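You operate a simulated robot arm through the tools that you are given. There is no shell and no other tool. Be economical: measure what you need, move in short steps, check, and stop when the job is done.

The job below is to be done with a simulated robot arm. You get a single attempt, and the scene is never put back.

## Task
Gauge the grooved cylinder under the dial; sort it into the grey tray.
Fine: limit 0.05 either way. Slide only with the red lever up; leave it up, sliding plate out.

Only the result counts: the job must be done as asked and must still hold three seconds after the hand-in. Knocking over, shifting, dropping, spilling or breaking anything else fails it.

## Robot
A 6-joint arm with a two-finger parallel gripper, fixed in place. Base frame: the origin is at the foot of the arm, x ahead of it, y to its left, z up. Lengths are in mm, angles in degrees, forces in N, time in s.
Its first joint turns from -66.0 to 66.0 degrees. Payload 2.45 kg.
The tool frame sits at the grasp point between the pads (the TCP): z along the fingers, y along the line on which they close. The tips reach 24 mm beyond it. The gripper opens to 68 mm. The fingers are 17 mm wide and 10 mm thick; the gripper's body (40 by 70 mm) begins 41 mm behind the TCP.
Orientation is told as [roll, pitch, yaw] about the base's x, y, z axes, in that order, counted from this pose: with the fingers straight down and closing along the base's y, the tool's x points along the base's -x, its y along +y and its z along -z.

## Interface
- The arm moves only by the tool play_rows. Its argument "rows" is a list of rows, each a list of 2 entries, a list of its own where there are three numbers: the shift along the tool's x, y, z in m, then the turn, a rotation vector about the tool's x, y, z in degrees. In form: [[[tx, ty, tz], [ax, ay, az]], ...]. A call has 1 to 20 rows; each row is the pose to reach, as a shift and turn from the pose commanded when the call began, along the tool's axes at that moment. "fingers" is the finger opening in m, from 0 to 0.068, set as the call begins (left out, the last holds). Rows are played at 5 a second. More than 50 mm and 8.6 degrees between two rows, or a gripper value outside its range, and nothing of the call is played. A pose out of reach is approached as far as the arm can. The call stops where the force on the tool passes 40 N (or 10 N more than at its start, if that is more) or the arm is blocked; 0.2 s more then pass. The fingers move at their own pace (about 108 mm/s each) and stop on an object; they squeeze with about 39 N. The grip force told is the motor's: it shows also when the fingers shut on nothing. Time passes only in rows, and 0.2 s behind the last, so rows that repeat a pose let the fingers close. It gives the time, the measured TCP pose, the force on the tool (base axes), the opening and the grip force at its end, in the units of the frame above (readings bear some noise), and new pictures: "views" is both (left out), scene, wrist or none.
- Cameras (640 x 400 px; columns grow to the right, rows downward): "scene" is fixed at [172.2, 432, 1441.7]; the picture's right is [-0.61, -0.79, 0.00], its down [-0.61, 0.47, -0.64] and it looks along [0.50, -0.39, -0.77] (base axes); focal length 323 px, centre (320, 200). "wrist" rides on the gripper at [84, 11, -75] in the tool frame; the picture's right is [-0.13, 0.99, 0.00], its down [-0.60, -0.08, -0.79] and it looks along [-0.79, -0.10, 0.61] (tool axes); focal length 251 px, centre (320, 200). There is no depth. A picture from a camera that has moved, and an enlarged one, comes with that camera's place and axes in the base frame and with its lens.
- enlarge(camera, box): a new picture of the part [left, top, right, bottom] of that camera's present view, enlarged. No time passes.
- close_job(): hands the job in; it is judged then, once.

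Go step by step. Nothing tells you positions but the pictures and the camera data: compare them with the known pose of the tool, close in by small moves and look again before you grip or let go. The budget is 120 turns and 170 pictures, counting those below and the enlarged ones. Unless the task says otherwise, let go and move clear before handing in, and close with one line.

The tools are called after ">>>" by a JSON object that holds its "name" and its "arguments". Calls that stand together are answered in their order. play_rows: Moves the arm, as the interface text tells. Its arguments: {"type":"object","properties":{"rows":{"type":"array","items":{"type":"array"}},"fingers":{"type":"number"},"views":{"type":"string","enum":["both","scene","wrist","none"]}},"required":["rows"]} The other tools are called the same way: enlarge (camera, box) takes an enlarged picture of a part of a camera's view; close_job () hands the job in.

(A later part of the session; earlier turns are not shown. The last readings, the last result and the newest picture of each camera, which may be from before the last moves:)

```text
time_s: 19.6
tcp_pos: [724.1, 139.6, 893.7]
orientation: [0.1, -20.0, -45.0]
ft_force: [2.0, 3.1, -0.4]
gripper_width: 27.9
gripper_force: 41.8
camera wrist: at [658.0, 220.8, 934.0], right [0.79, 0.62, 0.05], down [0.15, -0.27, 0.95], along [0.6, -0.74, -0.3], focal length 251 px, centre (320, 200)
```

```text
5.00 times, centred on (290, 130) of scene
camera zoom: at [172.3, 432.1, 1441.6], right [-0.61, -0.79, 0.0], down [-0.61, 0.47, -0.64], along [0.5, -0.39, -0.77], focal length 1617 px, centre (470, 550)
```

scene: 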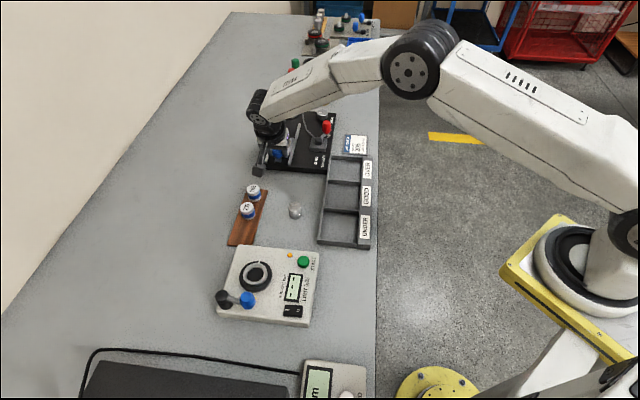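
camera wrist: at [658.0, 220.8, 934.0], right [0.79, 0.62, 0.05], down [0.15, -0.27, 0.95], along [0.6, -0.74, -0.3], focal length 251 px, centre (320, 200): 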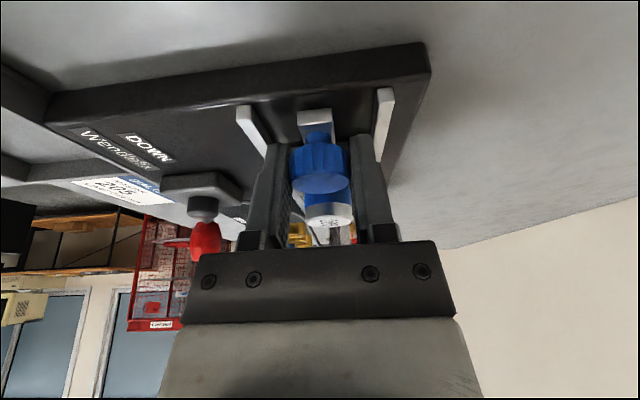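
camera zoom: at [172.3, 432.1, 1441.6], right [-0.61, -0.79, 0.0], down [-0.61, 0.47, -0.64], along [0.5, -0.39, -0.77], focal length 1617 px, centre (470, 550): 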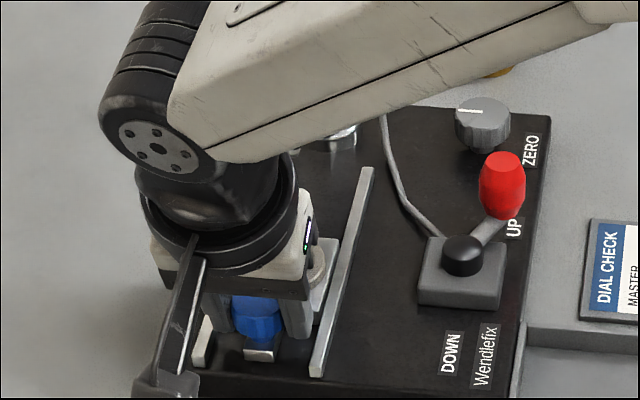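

Slides freely. Continuing another 30 mm.

>>> {"name": "play_rows", "arguments": {"rows": [[[-0.0047, 0, 0.0017], [0, 0, 0]], [[-0.0141, 0, 0.0051], [0, 0, 0]], [[-0.0235, 0, 0.0086], [0, 0, 0]], [[-0.0282, 0, 0.0103], [0, 0, 0]]]}}

>>> {"name": "enlarge", "arguments": {"camera": "wrist", "box": [220, 80, 420, 250]}}

>>> {"name": "enlarge", "arguments": {"camera": "scene", "box": [235, 60, 345, 170]}}

```text
time_s: 20.6
tcp_pos: [745.8, 116.8, 894.7]
orientation: [0.1, -20.0, -45.0]
ft_force: [5.8, 6.2, -6.3]
gripper_width: 27.9
gripper_force: 42.7
camera wrist: at [678.8, 199.8, 934.1], right [0.79, 0.62, 0.05], down [0.15, -0.27, 0.95], along [0.6, -0.74, -0.3], focal length 251 px, centre (320, 200)
```

scene: 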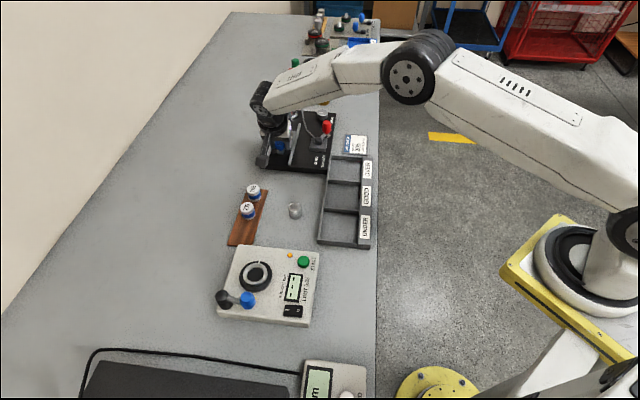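
wrist: 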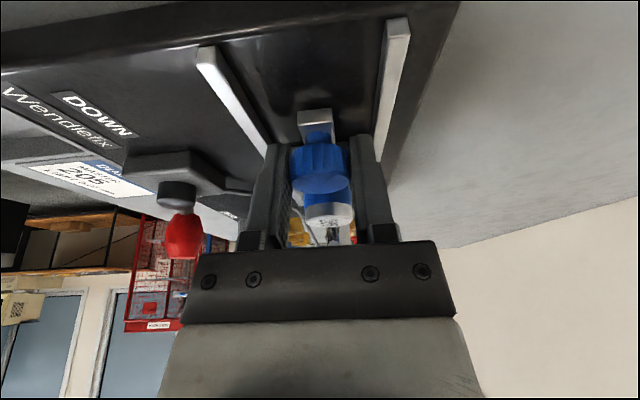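

```text
2.35 times, centred on (320, 165) of wrist
camera zoom: at [678.8, 199.8, 934.1], right [0.79, 0.62, 0.05], down [0.15, -0.27, 0.95], along [0.6, -0.74, -0.3], focal length 592 px, centre (320, 282)
```

zoom: 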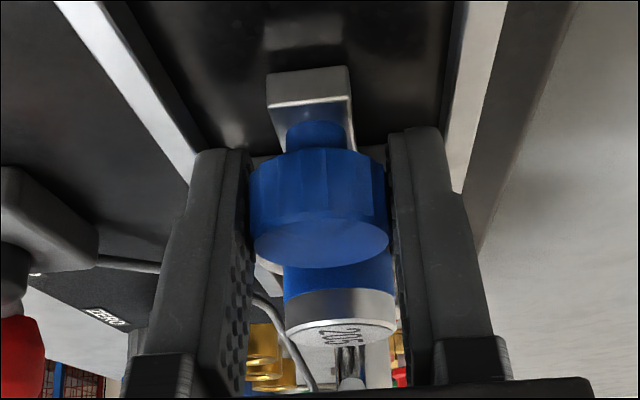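

```text
3.64 times, centred on (290, 115) of scene
camera zoom: at [172.5, 432.2, 1441.6], right [-0.61, -0.79, 0.0], down [-0.61, 0.47, -0.64], along [0.5, -0.39, -0.77], focal length 1176 px, centre (429, 509)
```

zoom: 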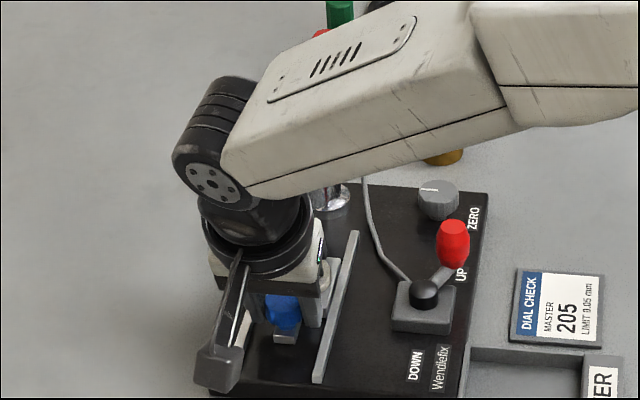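

About 15 mm of travel remains; advancing slowly until the end stop is felt.

>>> {"name": "play_rows", "arguments": {"rows": [[[-0.0038, 0, 0.0014], [0, 0, 0]], [[-0.0075, 0, 0.0027], [0, 0, 0]], [[-0.0113, 0, 0.0041], [0, 0, 0]], [[-0.0132, 0, 0.0048], [0, 0, 0]], [[-0.015, 0, 0.0055], [0, 0, 0]], [[-0.0169, 0, 0.0062], [0, 0, 0]]]}}

>>> {"name": "enlarge", "arguments": {"camera": "wrist", "box": [220, 80, 420, 250]}}

```text
time_s: 22.0
tcp_pos: [757.2, 107.4, 892.9]
orientation: [0.0, -20.0, -45.0]
ft_force: [-3.1, 13.6, -5.0]
gripper_width: 27.8
gripper_force: 42.9
camera wrist: at [690.6, 188.0, 934.2], right [0.79, 0.62, 0.04], down [0.15, -0.27, 0.95], along [0.6, -0.74, -0.3], focal length 251 px, centre (320, 200)
```

scene: 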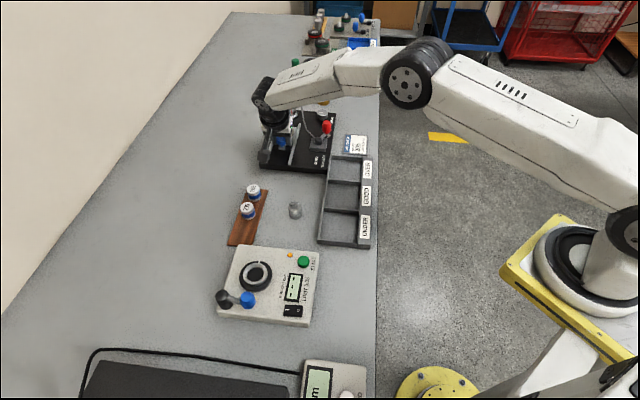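
wrist: 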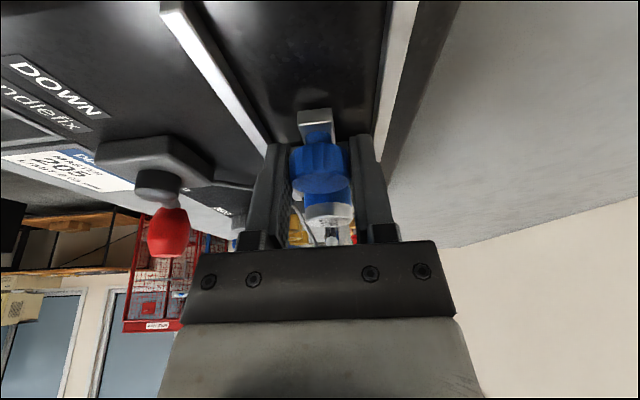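

```text
2.35 times, centred on (320, 165) of wrist
camera zoom: at [690.6, 188.0, 934.2], right [0.79, 0.62, 0.04], down [0.15, -0.27, 0.95], along [0.6, -0.74, -0.3], focal length 592 px, centre (320, 282)
```

zoom: 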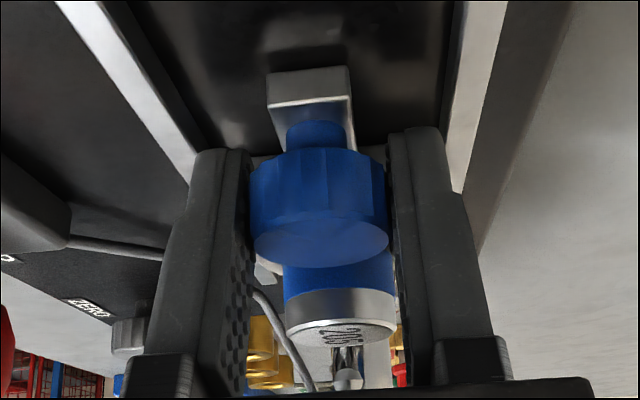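

Travel is 86 mm, matching my estimate, and resistance has appeared. One small further push to confirm the stop.

>>> {"name": "play_rows", "arguments": {"rows": [[[-0.0009, 0, 0.0003], [0, 0, 0]], [[-0.0019, 0, 0.0007], [0, 0, 0]]], "views": "none"}}

```text
time_s: 22.6
tcp_pos: [757.1, 106.2, 894.0]
orientation: [0.0, -19.9, -45.0]
ft_force: [-20.2, 18.0, 1.3]
gripper_width: 27.7
gripper_force: 42.2
```

End stop confirmed. Relieve, release, and withdraw along the tool axis.

>>> {"name": "play_rows", "arguments": {"rows": [[[0.0015, 0, -0.0005], [0, 0, 0]], [[0.0015, 0, -0.0005], [0, 0, 0]]], "views": "none"}}

>>> {"name": "play_rows", "arguments": {"rows": [[[0, 0, 0], [0, 0, 0]], [[0, 0, 0], [0, 0, 0]], [[0, 0, -0.03], [0, 0, 0]], [[0, 0, -0.07], [0, 0, 0]], [[0, 0, -0.11], [0, 0, 0]]], "fingers": 0.05}}

>>> {"name": "enlarge", "arguments": {"camera": "scene", "box": [245, 80, 345, 180]}}

>>> {"name": "enlarge", "arguments": {"camera": "wrist", "box": [150, 60, 420, 250]}}

```text
time_s: 23.2
tcp_pos: [757.7, 105.5, 894.1]
orientation: [-0.1, -19.9, -44.9]
ft_force: [-13.4, 15.0, -0.3]
gripper_width: 27.6
gripper_force: 42.7
```

```text
time_s: 24.4
tcp_pos: [732.5, 132.3, 996.9]
orientation: [0.0, -20.0, -45.0]
ft_force: [0.5, -0.4, 1.1]
gripper_width: 50.0
gripper_force: 0.0
camera wrist: at [666.5, 214.8, 1037.1], right [0.79, 0.62, 0.04], down [0.15, -0.27, 0.95], along [0.6, -0.74, -0.3], focal length 251 px, centre (320, 200)
```

scene: 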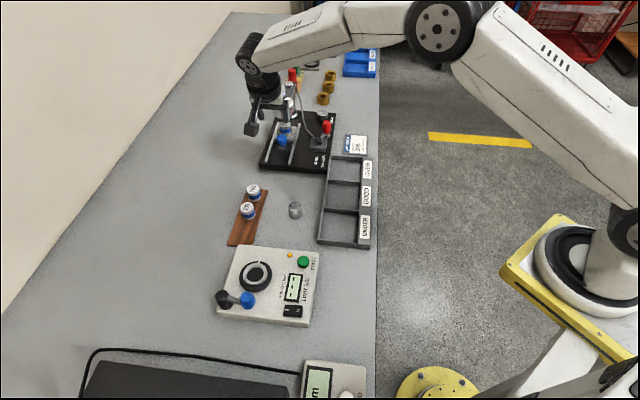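
wrist: 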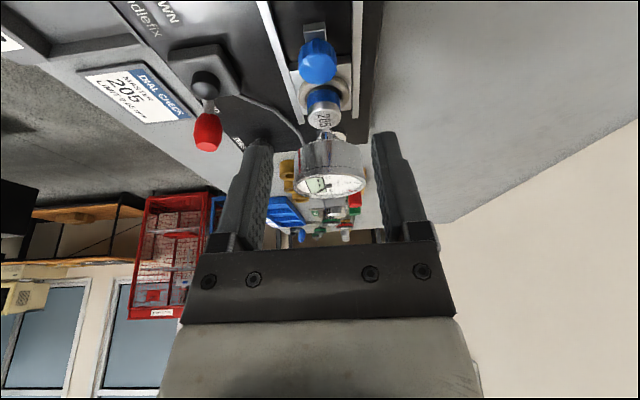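

```text
4.00 times, centred on (295, 130) of scene
camera zoom: at [172.2, 432.0, 1441.7], right [-0.61, -0.79, 0.0], down [-0.61, 0.47, -0.64], along [0.5, -0.39, -0.77], focal length 1294 px, centre (420, 480)
```

zoom: 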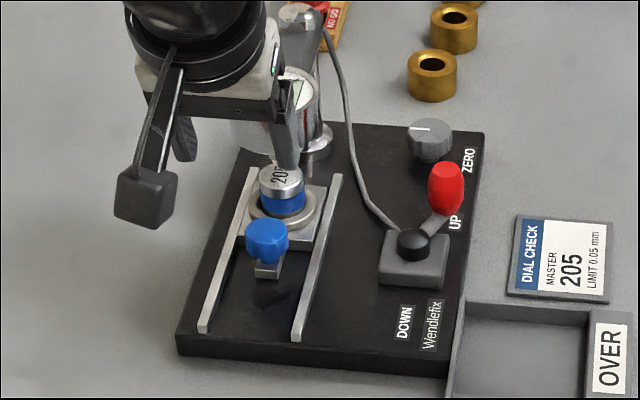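

```text
2.11 times, centred on (285, 155) of wrist
camera zoom: at [666.5, 214.8, 1037.1], right [0.79, 0.62, 0.04], down [0.15, -0.27, 0.95], along [0.6, -0.74, -0.3], focal length 529 px, centre (394, 295)
```

zoom: 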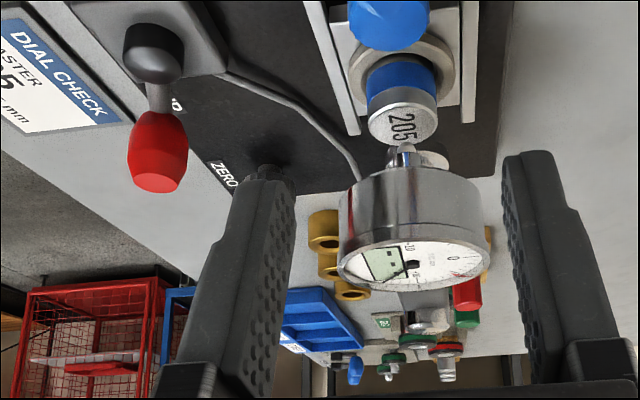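

Master now under the plunger. The red lever's knob is about (716,−12,899), hub about (702,27,880). I'll look closer at how it pivots.

>>> {"name": "enlarge", "arguments": {"camera": "scene", "box": [295, 110, 345, 160]}}

>>> {"name": "enlarge", "arguments": {"camera": "wrist", "box": [150, 40, 250, 160]}}

>>> {"name": "enlarge", "arguments": {"camera": "wrist", "box": [285, 130, 375, 200]}}

```text
8.00 times, centred on (320, 135) of scene
camera zoom: at [172.2, 432.0, 1441.7], right [-0.61, -0.79, 0.0], down [-0.61, 0.47, -0.64], along [0.5, -0.39, -0.77], focal length 2588 px, centre (320, 720)
```

zoom: 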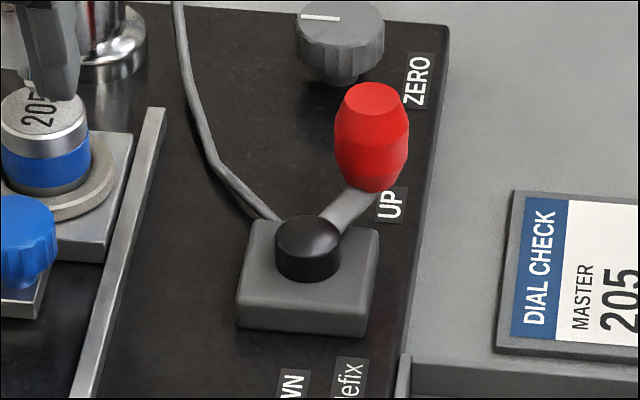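

```text
3.33 times, centred on (200, 100) of wrist
camera zoom: at [666.5, 214.8, 1037.1], right [0.79, 0.62, 0.04], down [0.15, -0.27, 0.95], along [0.6, -0.74, -0.3], focal length 838 px, centre (720, 533)
```

zoom: 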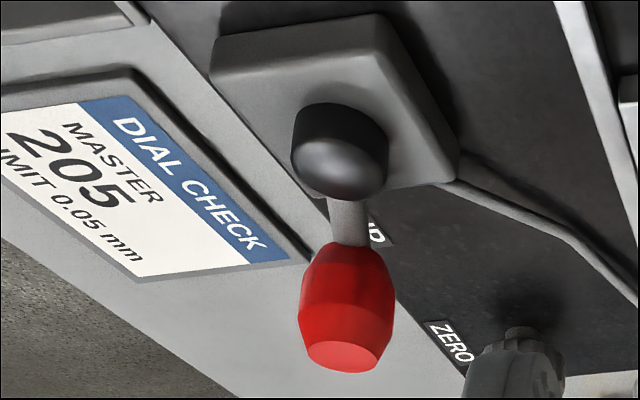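

```text
5.71 times, centred on (330, 165) of wrist
camera zoom: at [666.5, 214.8, 1037.1], right [0.79, 0.62, 0.04], down [0.15, -0.27, 0.95], along [0.6, -0.74, -0.3], focal length 1437 px, centre (263, 400)
```

zoom: 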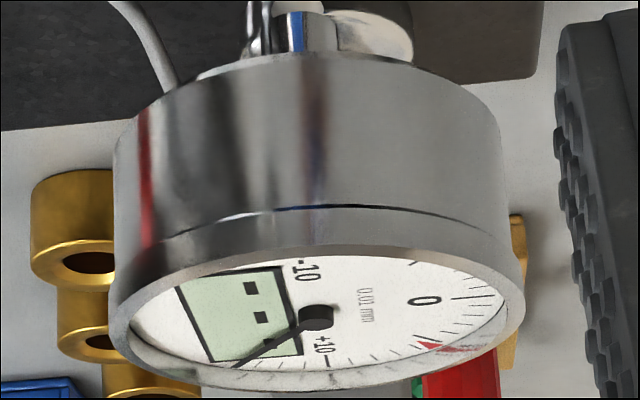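

The lever turns about a vertical hub with an upright red knob. I'll straighten the tool, close the fingers as a peg, and go first above the far (+x) side of the red knob, moving sideways before forward to keep off the dial.

>>> {"name": "play_rows", "arguments": {"rows": [[[-0.002, -0.035, -0.006], [0, 4, 0]], [[-0.0044, -0.07, -0.0122], [0, 8, 0]], [[-0.0144, -0.0921, -0.0088], [0, 12, 0]], [[-0.045, -0.0921, 0.002], [0, 16, 0]], [[-0.08, -0.0921, 0.015], [0, 20, 0]], [[-0.0991, -0.0921, 0.0222], [0, 20, 0]]], "fingers": 0}}

>>> {"name": "enlarge", "arguments": {"camera": "scene", "box": [275, 80, 355, 160]}}

```text
time_s: 25.8
tcp_pos: [738.1, -7.7, 1008.9]
orientation: [0.1, -0.1, -45.0]
ft_force: [0.3, 0.7, 1.0]
gripper_width: 0.0
gripper_force: 23.8
camera wrist: at [685.8, 61.6, 1082.6], right [0.79, 0.61, 0.0], down [0.37, -0.48, 0.79], along [0.48, -0.63, -0.61], focal length 251 px, centre (320, 200)
```

scene: 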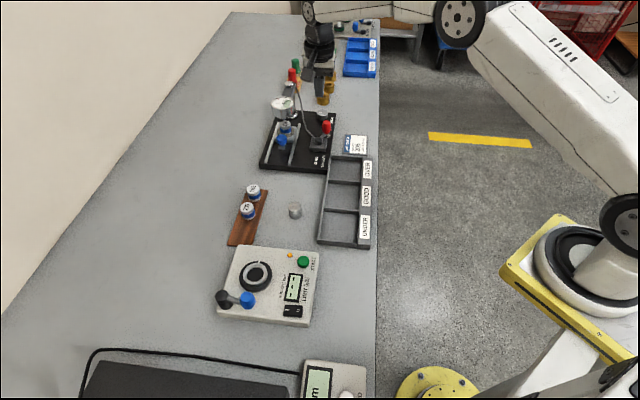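
wrist: 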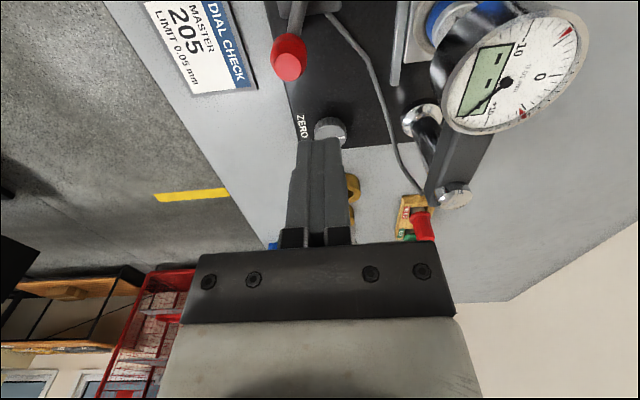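

```text
5.00 times, centred on (315, 120) of scene
camera zoom: at [172.2, 432.0, 1441.7], right [-0.61, -0.79, 0.0], down [-0.61, 0.47, -0.64], along [0.5, -0.39, -0.77], focal length 1617 px, centre (345, 600)
```

zoom: 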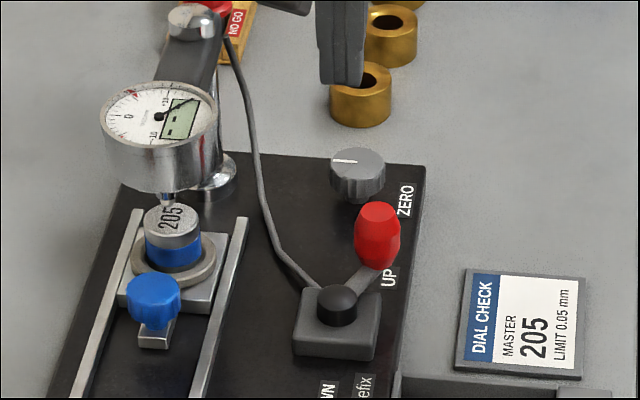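

The wrist view confirms the red knob at about (715,−12). I'll shift 4 mm further off it and lower so the fingertips are beside the knob.

>>> {"name": "play_rows", "arguments": {"rows": [[[-0.0018, 0.0039, 0.03], [0, 0, 0]], [[-0.0018, 0.0039, 0.06], [0, 0, 0]], [[-0.0018, 0.0039, 0.08], [0, 0, 0]], [[-0.0018, 0.0039, 0.093], [0, 0, 0]]]}}

>>> {"name": "enlarge", "arguments": {"camera": "scene", "box": [275, 80, 355, 160]}}

```text
time_s: 26.8
tcp_pos: [740.3, -3.3, 917.1]
orientation: [0.1, 0.0, -45.0]
ft_force: [0.0, -0.2, -0.6]
gripper_width: 0.0
gripper_force: 23.7
camera wrist: at [688.2, 64.0, 990.2], right [0.79, 0.61, 0.0], down [0.37, -0.48, 0.79], along [0.48, -0.63, -0.61], focal length 251 px, centre (320, 200)
```

scene: 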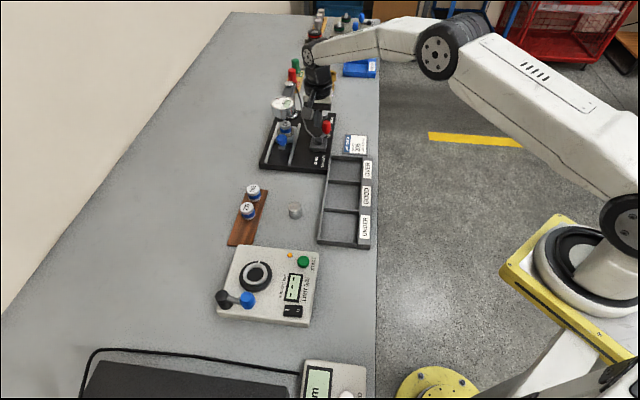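
wrist: 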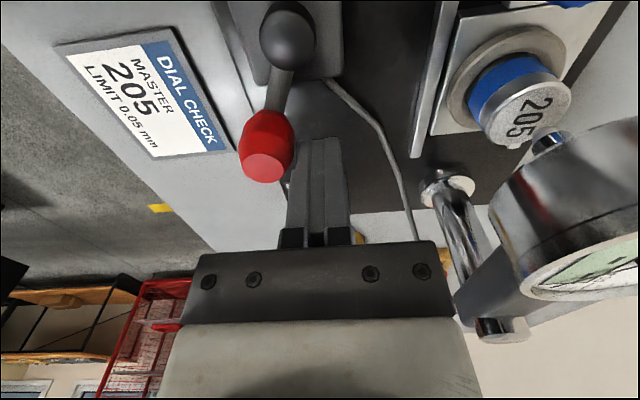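

```text
5.00 times, centred on (315, 120) of scene
camera zoom: at [172.2, 432.0, 1441.7], right [-0.61, -0.79, 0.0], down [-0.61, 0.47, -0.64], along [0.5, -0.39, -0.77], focal length 1617 px, centre (345, 600)
```

zoom: 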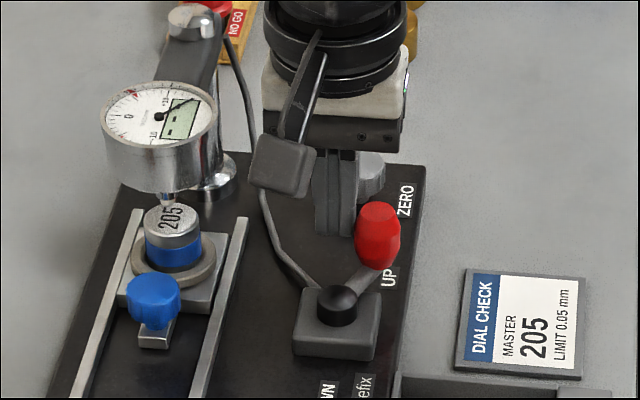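

Peg is beside the knob. A gentle push in the clockwise sense (towards −x) to see whether the lever yields.

>>> {"name": "play_rows", "arguments": {"rows": [[[0.0009, -0.0018, 0], [0, 0, 0]], [[0.0017, -0.0036, 0], [0, 0, 0]], [[0.0026, -0.0054, 0], [0, 0, 0]], [[0.0034, -0.0072, 0], [0, 0, 0]], [[0.0043, -0.009, 0], [0, 0, 0]]], "views": "scene"}}

>>> {"name": "enlarge", "arguments": {"camera": "scene", "box": [275, 80, 355, 160]}}

```text
time_s: 28.0
tcp_pos: [731.6, -6.9, 916.8]
orientation: [0.1, 0.0, -45.0]
ft_force: [-0.2, 0.7, -0.1]
gripper_width: 0.0
gripper_force: 23.3
```

scene: 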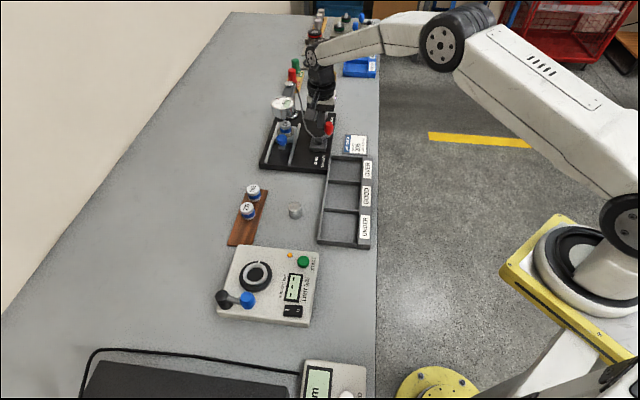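

```text
5.00 times, centred on (315, 120) of scene
camera zoom: at [172.2, 432.0, 1441.7], right [-0.61, -0.79, 0.0], down [-0.61, 0.47, -0.64], along [0.5, -0.39, -0.77], focal length 1617 px, centre (345, 600)
```

zoom: 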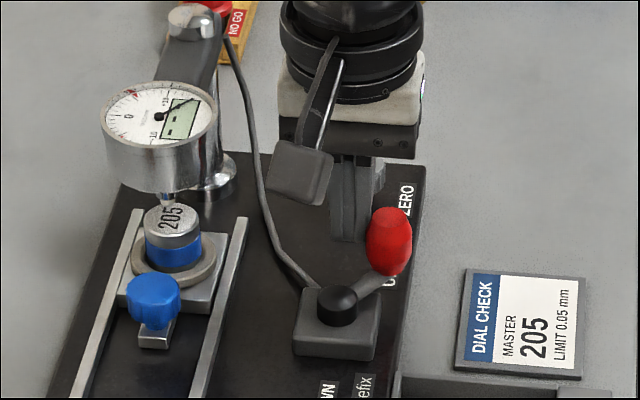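

The lever yields freely clockwise. I'll follow the arc around the hub in short steps.

>>> {"name": "play_rows", "arguments": {"rows": [[[-0.0003, -0.006, 0], [0, 0, 0]], [[-0.0003, -0.0117, 0], [0, 0, 0]], [[0.0024, -0.0174, 0], [0, 0, 0]], [[0.0052, -0.023, 0], [0, 0, 0]], [[0.0093, -0.028, 0], [0, 0, 0]], [[0.0134, -0.0324, 0], [0, 0, 0]], [[0.0186, -0.036, 0], [0, 0, 0]], [[0.0238, -0.0395, 0], [0, 0, 0]]], "views": "scene"}}

>>> {"name": "enlarge", "arguments": {"camera": "scene", "box": [265, 80, 355, 170]}}

```text
time_s: 29.8
tcp_pos: [686.8, -18.4, 915.8]
orientation: [-0.1, 0.0, -44.9]
ft_force: [0.5, -0.3, -0.1]
gripper_width: 0.1
gripper_force: 23.1
```

scene: 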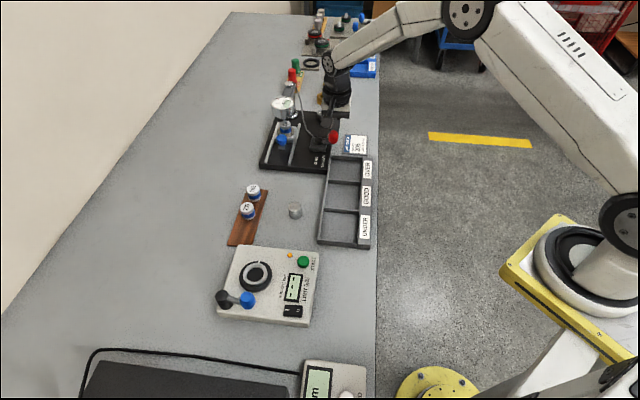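

```text
4.44 times, centred on (310, 125) of scene
camera zoom: at [172.2, 432.0, 1441.7], right [-0.61, -0.79, 0.0], down [-0.61, 0.47, -0.64], along [0.5, -0.39, -0.77], focal length 1438 px, centre (364, 533)
```

zoom: 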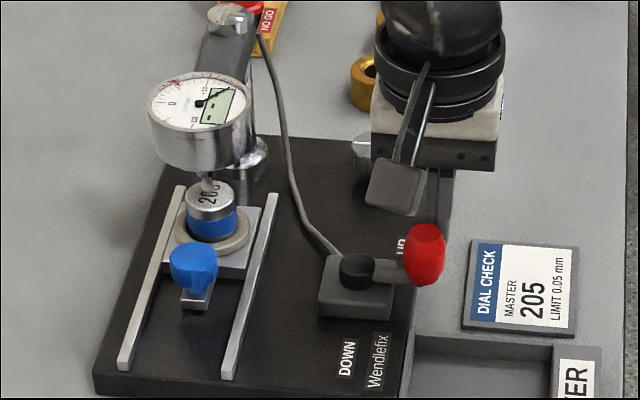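

Works: the plunger is coming down. Continuing the arc toward DOWN.

>>> {"name": "play_rows", "arguments": {"rows": [[[0.006, -0.002, 0], [0, 0, 0]], [[0.0119, -0.004, 0], [0, 0, 0]], [[0.0182, -0.0045, 0], [0, 0, 0]], [[0.0245, -0.0049, 0], [0, 0, 0]], [[0.0306, -0.0037, 0], [0, 0, 0]], [[0.0368, -0.0024, 0], [0, 0, 0]]], "views": "scene"}}

>>> {"name": "enlarge", "arguments": {"camera": "scene", "box": [265, 80, 355, 170]}}

```text
time_s: 31.2
tcp_pos: [659.6, 5.3, 917.4]
orientation: [0.0, -0.1, -45.0]
ft_force: [-0.8, 0.0, 0.3]
gripper_width: 0.0
gripper_force: 23.4
```

scene: 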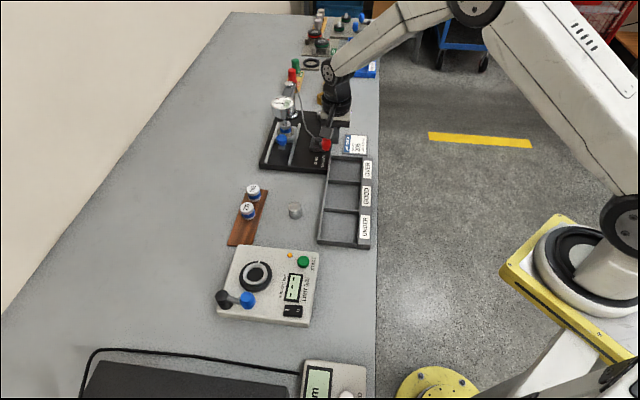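

```text
4.44 times, centred on (310, 125) of scene
camera zoom: at [172.2, 432.0, 1441.7], right [-0.61, -0.79, 0.0], down [-0.61, 0.47, -0.64], along [0.5, -0.39, -0.77], focal length 1438 px, centre (364, 533)
```

zoom: 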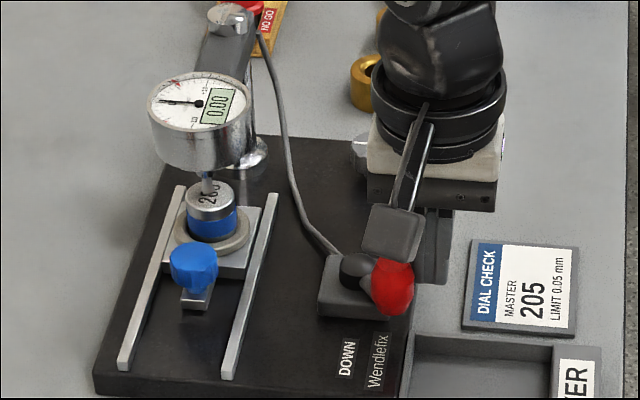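

The display shows a reading now; enlarging it.

>>> {"name": "enlarge", "arguments": {"camera": "scene", "box": [270, 92, 300, 118]}}

```text
15.38 times, centred on (285, 105) of scene
camera zoom: at [172.2, 432.0, 1441.7], right [-0.61, -0.79, 0.0], down [-0.61, 0.47, -0.64], along [0.5, -0.39, -0.77], focal length 4976 px, centre (858, 1662)
```

zoom: 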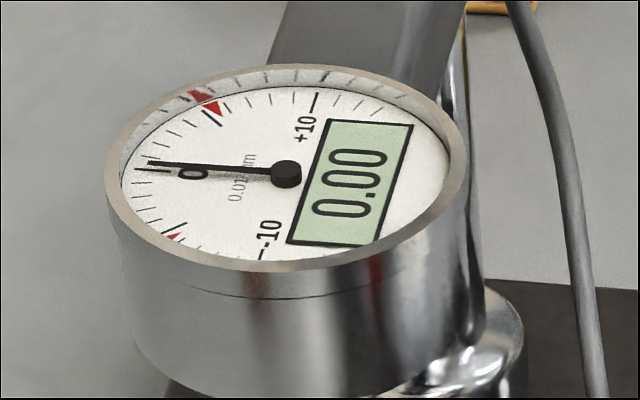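

Reads 0.00 with the master. I'll push the lever to its end stop to be sure the reading holds.

>>> {"name": "play_rows", "arguments": {"rows": [[[0.0056, 0.0027, 0], [0, 0, 0]], [[0.0112, 0.0054, 0], [0, 0, 0]], [[0.0159, 0.0096, 0], [0, 0, 0]], [[0.0206, 0.0137, 0], [0, 0, 0]]], "views": "scene"}}

>>> {"name": "enlarge", "arguments": {"camera": "scene", "box": [265, 80, 355, 170]}}

>>> {"name": "enlarge", "arguments": {"camera": "scene", "box": [270, 92, 300, 118]}}

```text
time_s: 32.1
tcp_pos: [655.1, 16.9, 915.7]
orientation: [-0.3, -0.4, -45.3]
ft_force: [-2.0, -7.8, 0.8]
gripper_width: 0.0
gripper_force: 23.5
stopped in row 4: the force on the tool passed its limit (the readings are from after the stop); the commanded pose is now the measured one
```

scene: 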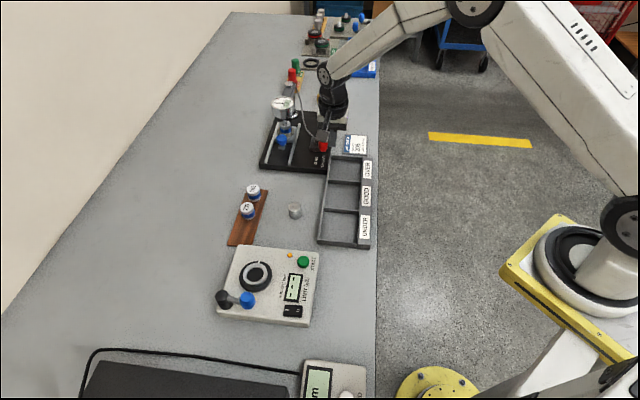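

```text
4.44 times, centred on (310, 125) of scene
camera zoom: at [172.1, 431.8, 1441.7], right [-0.61, -0.79, 0.0], down [-0.61, 0.47, -0.64], along [0.5, -0.39, -0.77], focal length 1438 px, centre (364, 533)
```

zoom: 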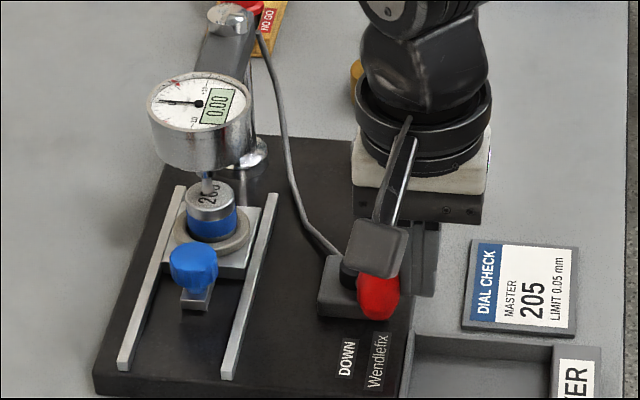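

```text
15.38 times, centred on (285, 105) of scene
camera zoom: at [172.1, 431.8, 1441.7], right [-0.61, -0.79, 0.0], down [-0.61, 0.47, -0.64], along [0.5, -0.39, -0.77], focal length 4976 px, centre (858, 1662)
```

zoom: 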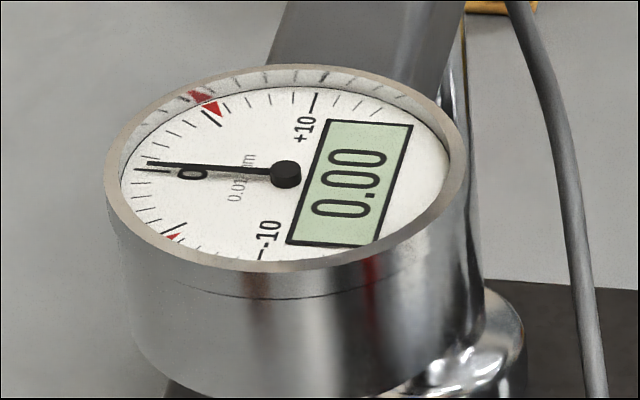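

Lever at its stop; the dial reads 0.00 with master 205, so it is already correctly zeroed. Now I'll hop over to the other side of the knob to bring the lever back up.

>>> {"name": "play_rows", "arguments": {"rows": [[[-0.003, -0.003, 0], [0, 0, 0]], [[-0.003, -0.003, -0.04], [0, 0, 0]], [[0.012, 0.025, -0.04], [0, 0, 0]], [[0.0243, 0.0493, -0.04], [0, 0, 0]], [[0.0243, 0.0493, -0.01], [0, 0, 0]]]}}

>>> {"name": "enlarge", "arguments": {"camera": "scene", "box": [265, 80, 355, 170]}}

```text
time_s: 33.3
tcp_pos: [673.6, 72.5, 925.7]
orientation: [-0.1, -0.5, -45.3]
ft_force: [0.5, 0.1, -0.5]
gripper_width: 0.1
gripper_force: 23.9
camera wrist: at [621.7, 140.5, 999.1], right [0.79, 0.61, 0.0], down [0.37, -0.48, 0.8], along [0.48, -0.63, -0.6], focal length 251 px, centre (320, 200)
```

scene: 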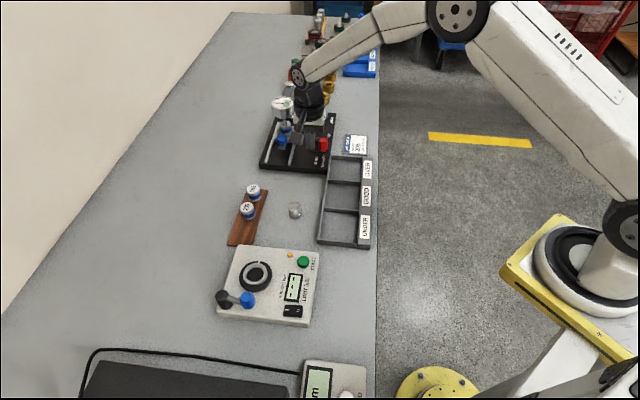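
wrist: 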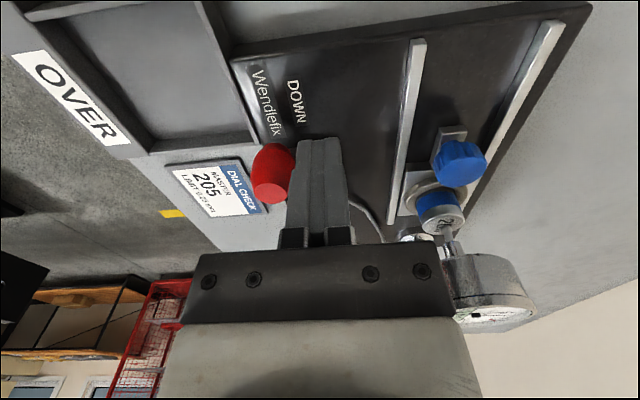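

```text
4.44 times, centred on (310, 125) of scene
camera zoom: at [172.2, 432.0, 1441.7], right [-0.61, -0.79, 0.0], down [-0.61, 0.47, -0.64], along [0.5, -0.39, -0.77], focal length 1438 px, centre (364, 533)
```

zoom: 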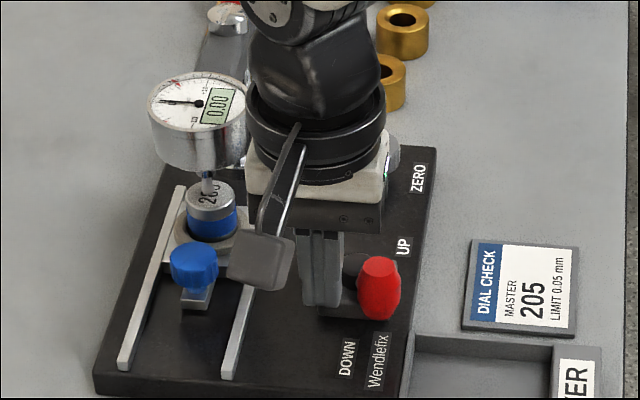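

Peg now on the other side of the knob, near (664,40). Lowering and sweeping the lever back counter-clockwise.

>>> {"name": "play_rows", "arguments": {"rows": [[[0, 0, 0.01], [0, 0, 0]], [[-0.0014, -0.008, 0.01], [0, 0, 0]], [[-0.0028, -0.0163, 0.01], [0, 0, 0]], [[-0.0045, -0.0224, 0.01], [0, 0, 0]], [[-0.0062, -0.0284, 0.01], [0, 0, 0]], [[-0.0095, -0.0338, 0.01], [0, 0, 0]], [[-0.0127, -0.0391, 0.01], [0, 0, 0]], [[-0.0172, -0.0435, 0.01], [0, 0, 0]], [[-0.0217, -0.0479, 0.01], [0, 0, 0]], [[-0.0272, -0.0509, 0.01], [0, 0, 0]], [[-0.0327, -0.0539, 0.01], [0, 0, 0]], [[-0.0388, -0.0554, 0.01], [0, 0, 0]], [[-0.0448, -0.0568, 0.01], [0, 0, 0]], [[-0.051, -0.0568, 0.01], [0, 0, 0]], [[-0.0573, -0.0566, 0.01], [0, 0, 0]]], "views": "scene"}}

>>> {"name": "enlarge", "arguments": {"camera": "scene", "box": [265, 80, 355, 170]}}

```text
time_s: 36.5
tcp_pos: [674.7, -9.8, 916.7]
orientation: [-0.2, -0.3, -45.3]
ft_force: [-0.1, 0.6, 0.4]
gripper_width: 0.3
gripper_force: 23.5
```

scene: 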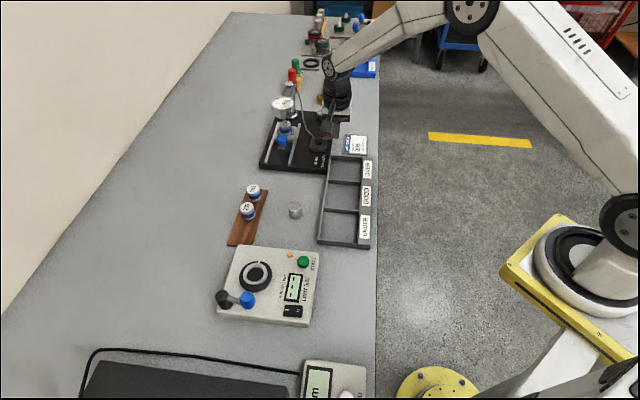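

```text
4.44 times, centred on (310, 125) of scene
camera zoom: at [172.2, 432.0, 1441.7], right [-0.61, -0.79, 0.0], down [-0.61, 0.47, -0.64], along [0.5, -0.39, -0.77], focal length 1438 px, centre (364, 533)
```

zoom: 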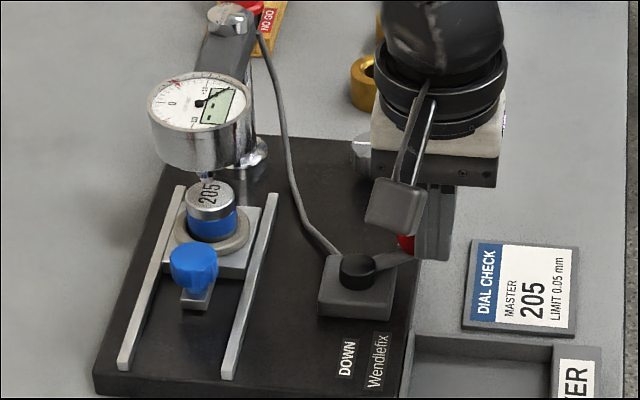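

Plunger rising. Continuing to the UP stop.

>>> {"name": "play_rows", "arguments": {"rows": [[[-0.006, 0.0017, 0], [0, 0, 0]], [[-0.0121, 0.0034, 0], [0, 0, 0]], [[-0.0158, 0.0054, 0], [0, 0, 0]], [[-0.0195, 0.0074, 0], [0, 0, 0]], [[-0.0228, 0.01, 0], [0, 0, 0]], [[-0.0261, 0.0127, 0], [0, 0, 0]]], "views": "scene"}}

>>> {"name": "enlarge", "arguments": {"camera": "scene", "box": [265, 80, 355, 170]}}

```text
time_s: 37.8
tcp_pos: [693.5, -17.8, 915.7]
orientation: [-0.9, 0.5, -45.1]
ft_force: [-11.9, -0.9, 7.8]
gripper_width: 0.0
gripper_force: 23.3
stopped in row 6: the force on the tool passed its limit (the readings are from after the stop); the commanded pose is now the measured one
```

scene: 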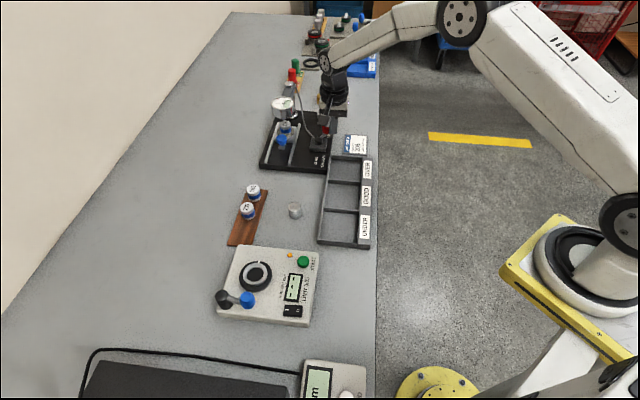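

```text
4.44 times, centred on (310, 125) of scene
camera zoom: at [171.7, 431.9, 1441.7], right [-0.61, -0.79, 0.0], down [-0.61, 0.47, -0.64], along [0.5, -0.39, -0.77], focal length 1438 px, centre (364, 533)
```

zoom: 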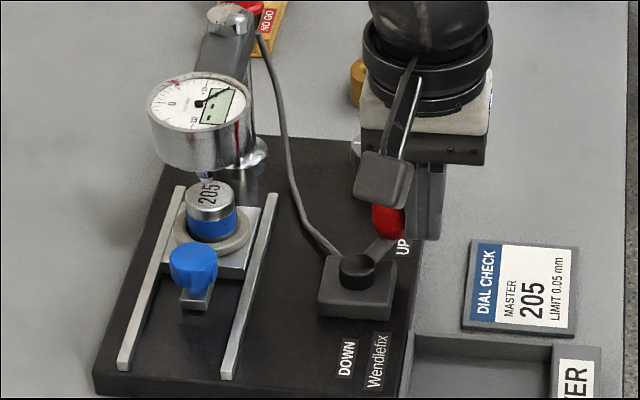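

Lever is at its UP stop and the plunger is raised. Backing off, rising, and returning to the retreat pose behind the slide knob with the 20° lean.

>>> {"name": "play_rows", "arguments": {"rows": [[[0.007, -0.007, 0], [-0.9, -0.5, 0]], [[0.007, -0.007, -0.045], [-0.9, -0.5, 0]], [[0.007, -0.007, -0.09], [-0.9, -0.5, 0]], [[0.04, 0.01, -0.09], [-0.9, -4.5, 0]], [[0.0785, 0.03, -0.09], [-0.9, -8.5, 0]], [[0.0785, 0.065, -0.09], [-0.9, -12.5, 0]], [[0.0785, 0.1, -0.085], [-0.9, -16.5, 0]], [[0.0785, 0.1336, -0.082], [-0.9, -20.5, 0]]], "fingers": 0.05}}

>>> {"name": "enlarge", "arguments": {"camera": "scene", "box": [265, 80, 355, 170]}}

```text
time_s: 39.6
tcp_pos: [734.8, 133.0, 995.8]
orientation: [0.0, -20.3, -45.0]
ft_force: [0.3, 0.3, 0.5]
gripper_width: 49.8
gripper_force: 0.1
camera wrist: at [668.1, 215.1, 1035.7], right [0.79, 0.62, 0.05], down [0.15, -0.26, 0.95], along [0.6, -0.74, -0.3], focal length 251 px, centre (320, 200)
```

scene: 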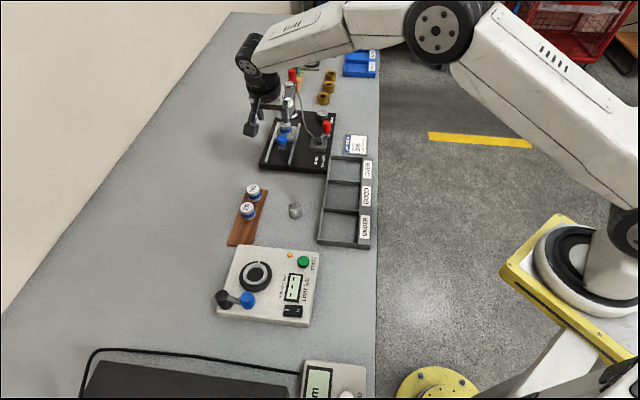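
wrist: 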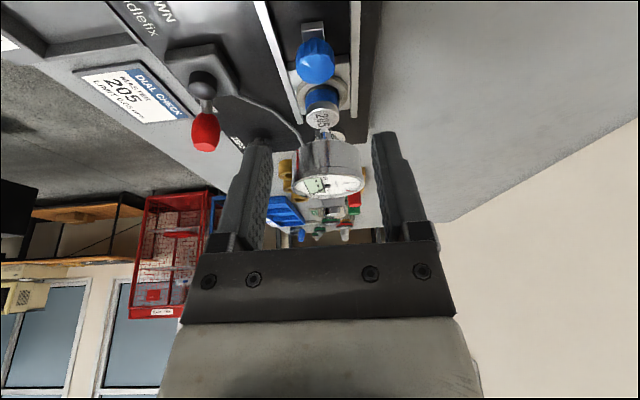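

```text
4.44 times, centred on (310, 125) of scene
camera zoom: at [172.2, 432.0, 1441.7], right [-0.61, -0.79, 0.0], down [-0.61, 0.47, -0.64], along [0.5, -0.39, -0.77], focal length 1438 px, centre (364, 533)
```

zoom: 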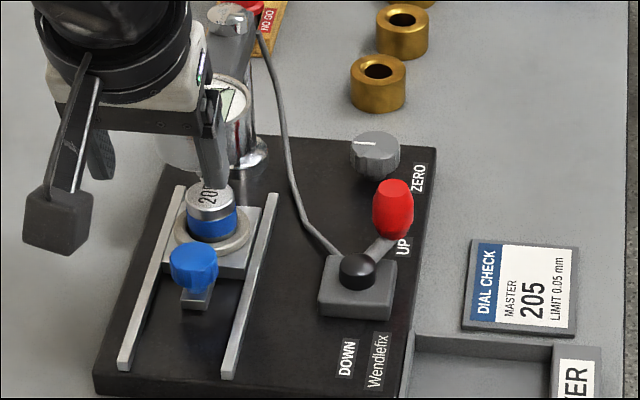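

Back at the retreat pose within ~2 mm. Descending along the tool axis around the knob and gripping it.

>>> {"name": "play_rows", "arguments": {"rows": [[[0.001, -0.002, 0.03], [0, 0, 0]], [[0.001, -0.002, 0.065], [0, 0, 0]], [[0.001, -0.002, 0.09], [0, 0, 0]], [[0.001, -0.002, 0.108], [0, 0, 0]]]}}

>>> {"name": "enlarge", "arguments": {"camera": "wrist", "box": [200, 40, 440, 240]}}

```text
time_s: 40.6
tcp_pos: [759.8, 108.8, 894.2]
orientation: [0.3, -20.2, -45.0]
ft_force: [-10.0, 7.6, 6.2]
gripper_width: 49.9
gripper_force: 0.0
camera wrist: at [692.7, 190.0, 933.8], right [0.79, 0.62, 0.05], down [0.15, -0.26, 0.95], along [0.6, -0.74, -0.3], focal length 251 px, centre (320, 200)
```

scene: 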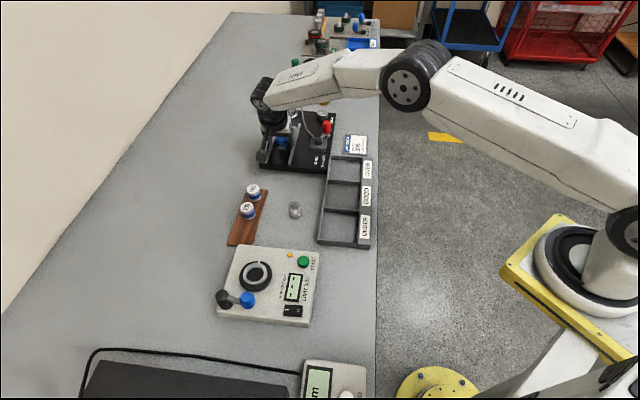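
wrist: 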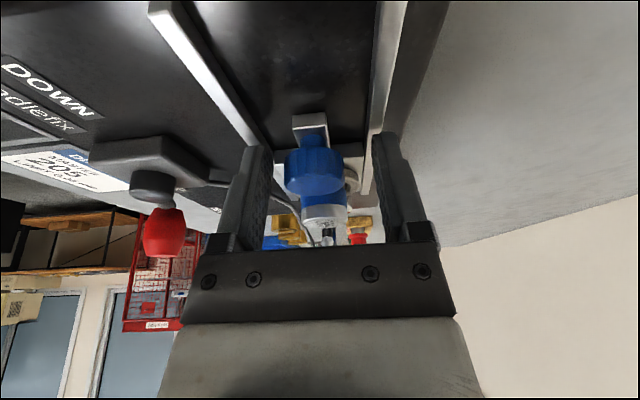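

```text
2.00 times, centred on (320, 140) of wrist
camera zoom: at [692.7, 190.0, 933.8], right [0.79, 0.62, 0.05], down [0.15, -0.26, 0.95], along [0.6, -0.74, -0.3], focal length 503 px, centre (320, 320)
```

zoom: 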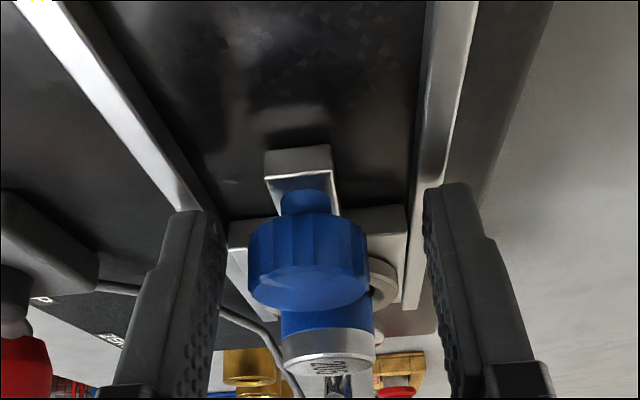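

A light contact (12 N) pushing back, likely the gripper body near the dial. I'll back off 4 mm and shift 3 mm toward the knob's centre.

>>> {"name": "play_rows", "arguments": {"rows": [[[0.0038, 0, -0.0014], [0, 0, 0]], [[0.0038, -0.003, -0.0014], [0, 0, 0]]], "views": "wrist"}}

>>> {"name": "enlarge", "arguments": {"camera": "scene", "box": [245, 80, 325, 160]}}

```text
time_s: 41.2
tcp_pos: [754.8, 105.2, 894.0]
orientation: [-0.1, -20.1, -45.1]
ft_force: [-0.1, 0.7, 0.1]
gripper_width: 49.9
gripper_force: 0.0
camera wrist: at [688.4, 187.9, 933.6], right [0.79, 0.61, 0.04], down [0.15, -0.26, 0.95], along [0.6, -0.74, -0.3], focal length 251 px, centre (320, 200)
```

wrist: 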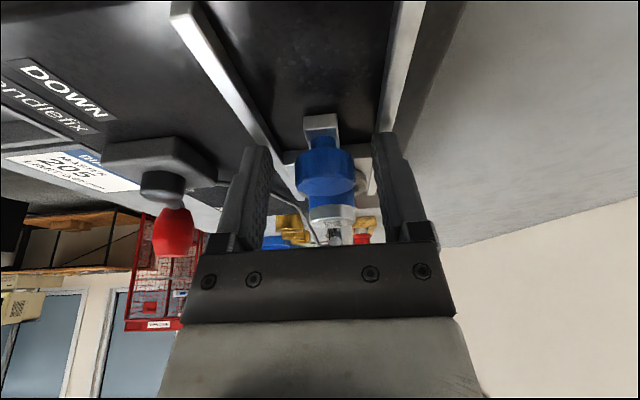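

```text
5.00 times, centred on (285, 120) of scene
camera zoom: at [172.2, 432.0, 1441.7], right [-0.61, -0.79, 0.0], down [-0.61, 0.47, -0.64], along [0.5, -0.39, -0.77], focal length 1617 px, centre (495, 600)
```

zoom: 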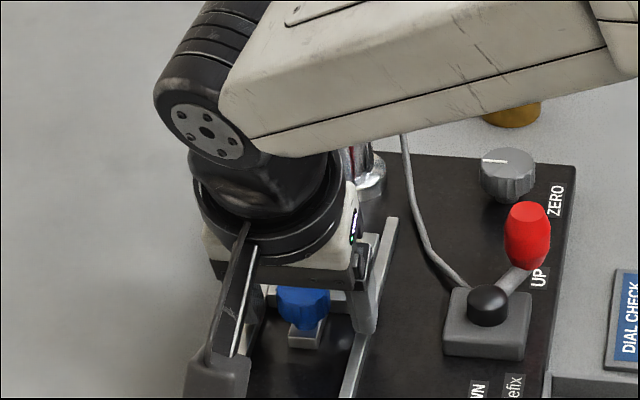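

Free of contact and centred on the knob. Closing on it.

>>> {"name": "play_rows", "arguments": {"rows": [[[0, 0, 0], [0, 0, 0]], [[0, 0, 0], [0, 0, 0]], [[0, 0, 0], [0, 0, 0]]], "fingers": 0.015, "views": "none"}}

>>> {"name": "play_rows", "arguments": {"rows": [[[0.0047, 0, -0.0017], [0, 0, 0]], [[0.0141, 0, -0.0051], [0, 0, 0]], [[0.0235, 0, -0.0086], [0, 0, 0]], [[0.0329, 0, -0.012], [0, 0, 0]], [[0.0423, 0, -0.0154], [0, 0, 0]], [[0.0517, 0, -0.0188], [0, 0, 0]], [[0.0564, 0, -0.0205], [0, 0, 0]]]}}

```text
time_s: 42.0
tcp_pos: [755.4, 106.3, 894.1]
orientation: [0.2, -20.1, -45.0]
ft_force: [10.7, 10.4, -6.6]
gripper_width: 27.7
gripper_force: 42.0
```

```text
time_s: 43.6
tcp_pos: [712.9, 150.6, 893.8]
orientation: [0.2, -20.2, -45.0]
ft_force: [17.6, 16.8, -14.6]
gripper_width: 27.6
gripper_force: 42.8
camera wrist: at [646.4, 232.1, 933.9], right [0.79, 0.62, 0.05], down [0.15, -0.27, 0.95], along [0.6, -0.74, -0.3], focal length 251 px, centre (320, 200)
```

scene: 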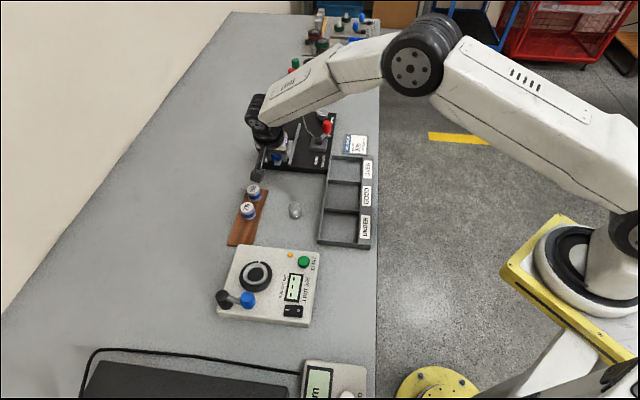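
wrist: 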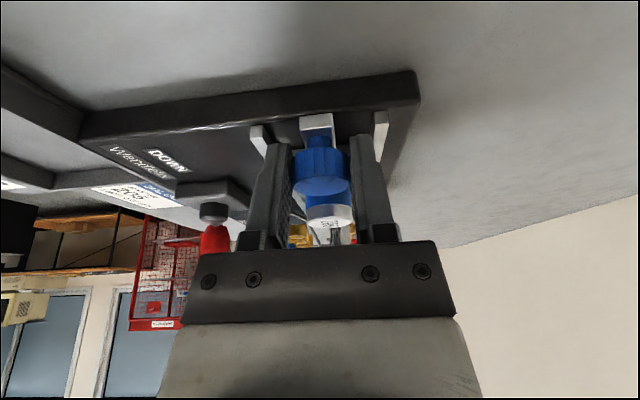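

Sliding out fine, but ~24 N side load; I'll relieve by +1.5 mm in y and pull on the rest to the out stop.

>>> {"name": "play_rows", "arguments": {"rows": [[[0, 0.0015, 0], [0, 0, 0]], [[0.0047, 0.0017, -0.0017], [0, 0, 0]], [[0.0118, 0.002, -0.0043], [0, 0, 0]], [[0.0188, 0.0022, -0.0068], [0, 0, 0]]], "views": "none"}}

```text
time_s: 44.6
tcp_pos: [699.0, 165.0, 894.3]
orientation: [0.0, -20.1, -45.1]
ft_force: [2.0, 0.3, -5.4]
gripper_width: 27.7
gripper_force: 42.7
```

>>> {"name": "play_rows", "arguments": {"rows": [[[0.0019, 0, -0.0007], [0, 0, 0]], [[0.0038, 0, -0.0014], [0, 0, 0]], [[0.0047, 0, -0.0017], [0, 0, 0]], [[0.0056, 0, -0.0021], [0, 0, 0]]], "views": "none"}}

```text
time_s: 45.6
tcp_pos: [694.3, 168.4, 894.2]
orientation: [0.1, -20.2, -45.1]
ft_force: [-3.1, -2.1, -1.4]
gripper_width: 27.6
gripper_force: 42.2
```

>>> {"name": "play_rows", "arguments": {"rows": [[[0.0019, 0, -0.0007], [0, 0, 0]], [[0.0028, 0, -0.001], [0, 0, 0]], [[0.0038, 0, -0.0014], [0, 0, 0]]], "views": "none"}}

```text
time_s: 46.4
tcp_pos: [692.2, 170.8, 894.7]
orientation: [0.2, -20.1, -45.0]
ft_force: [5.5, -5.3, -11.2]
gripper_width: 27.4
gripper_force: 42.0
```

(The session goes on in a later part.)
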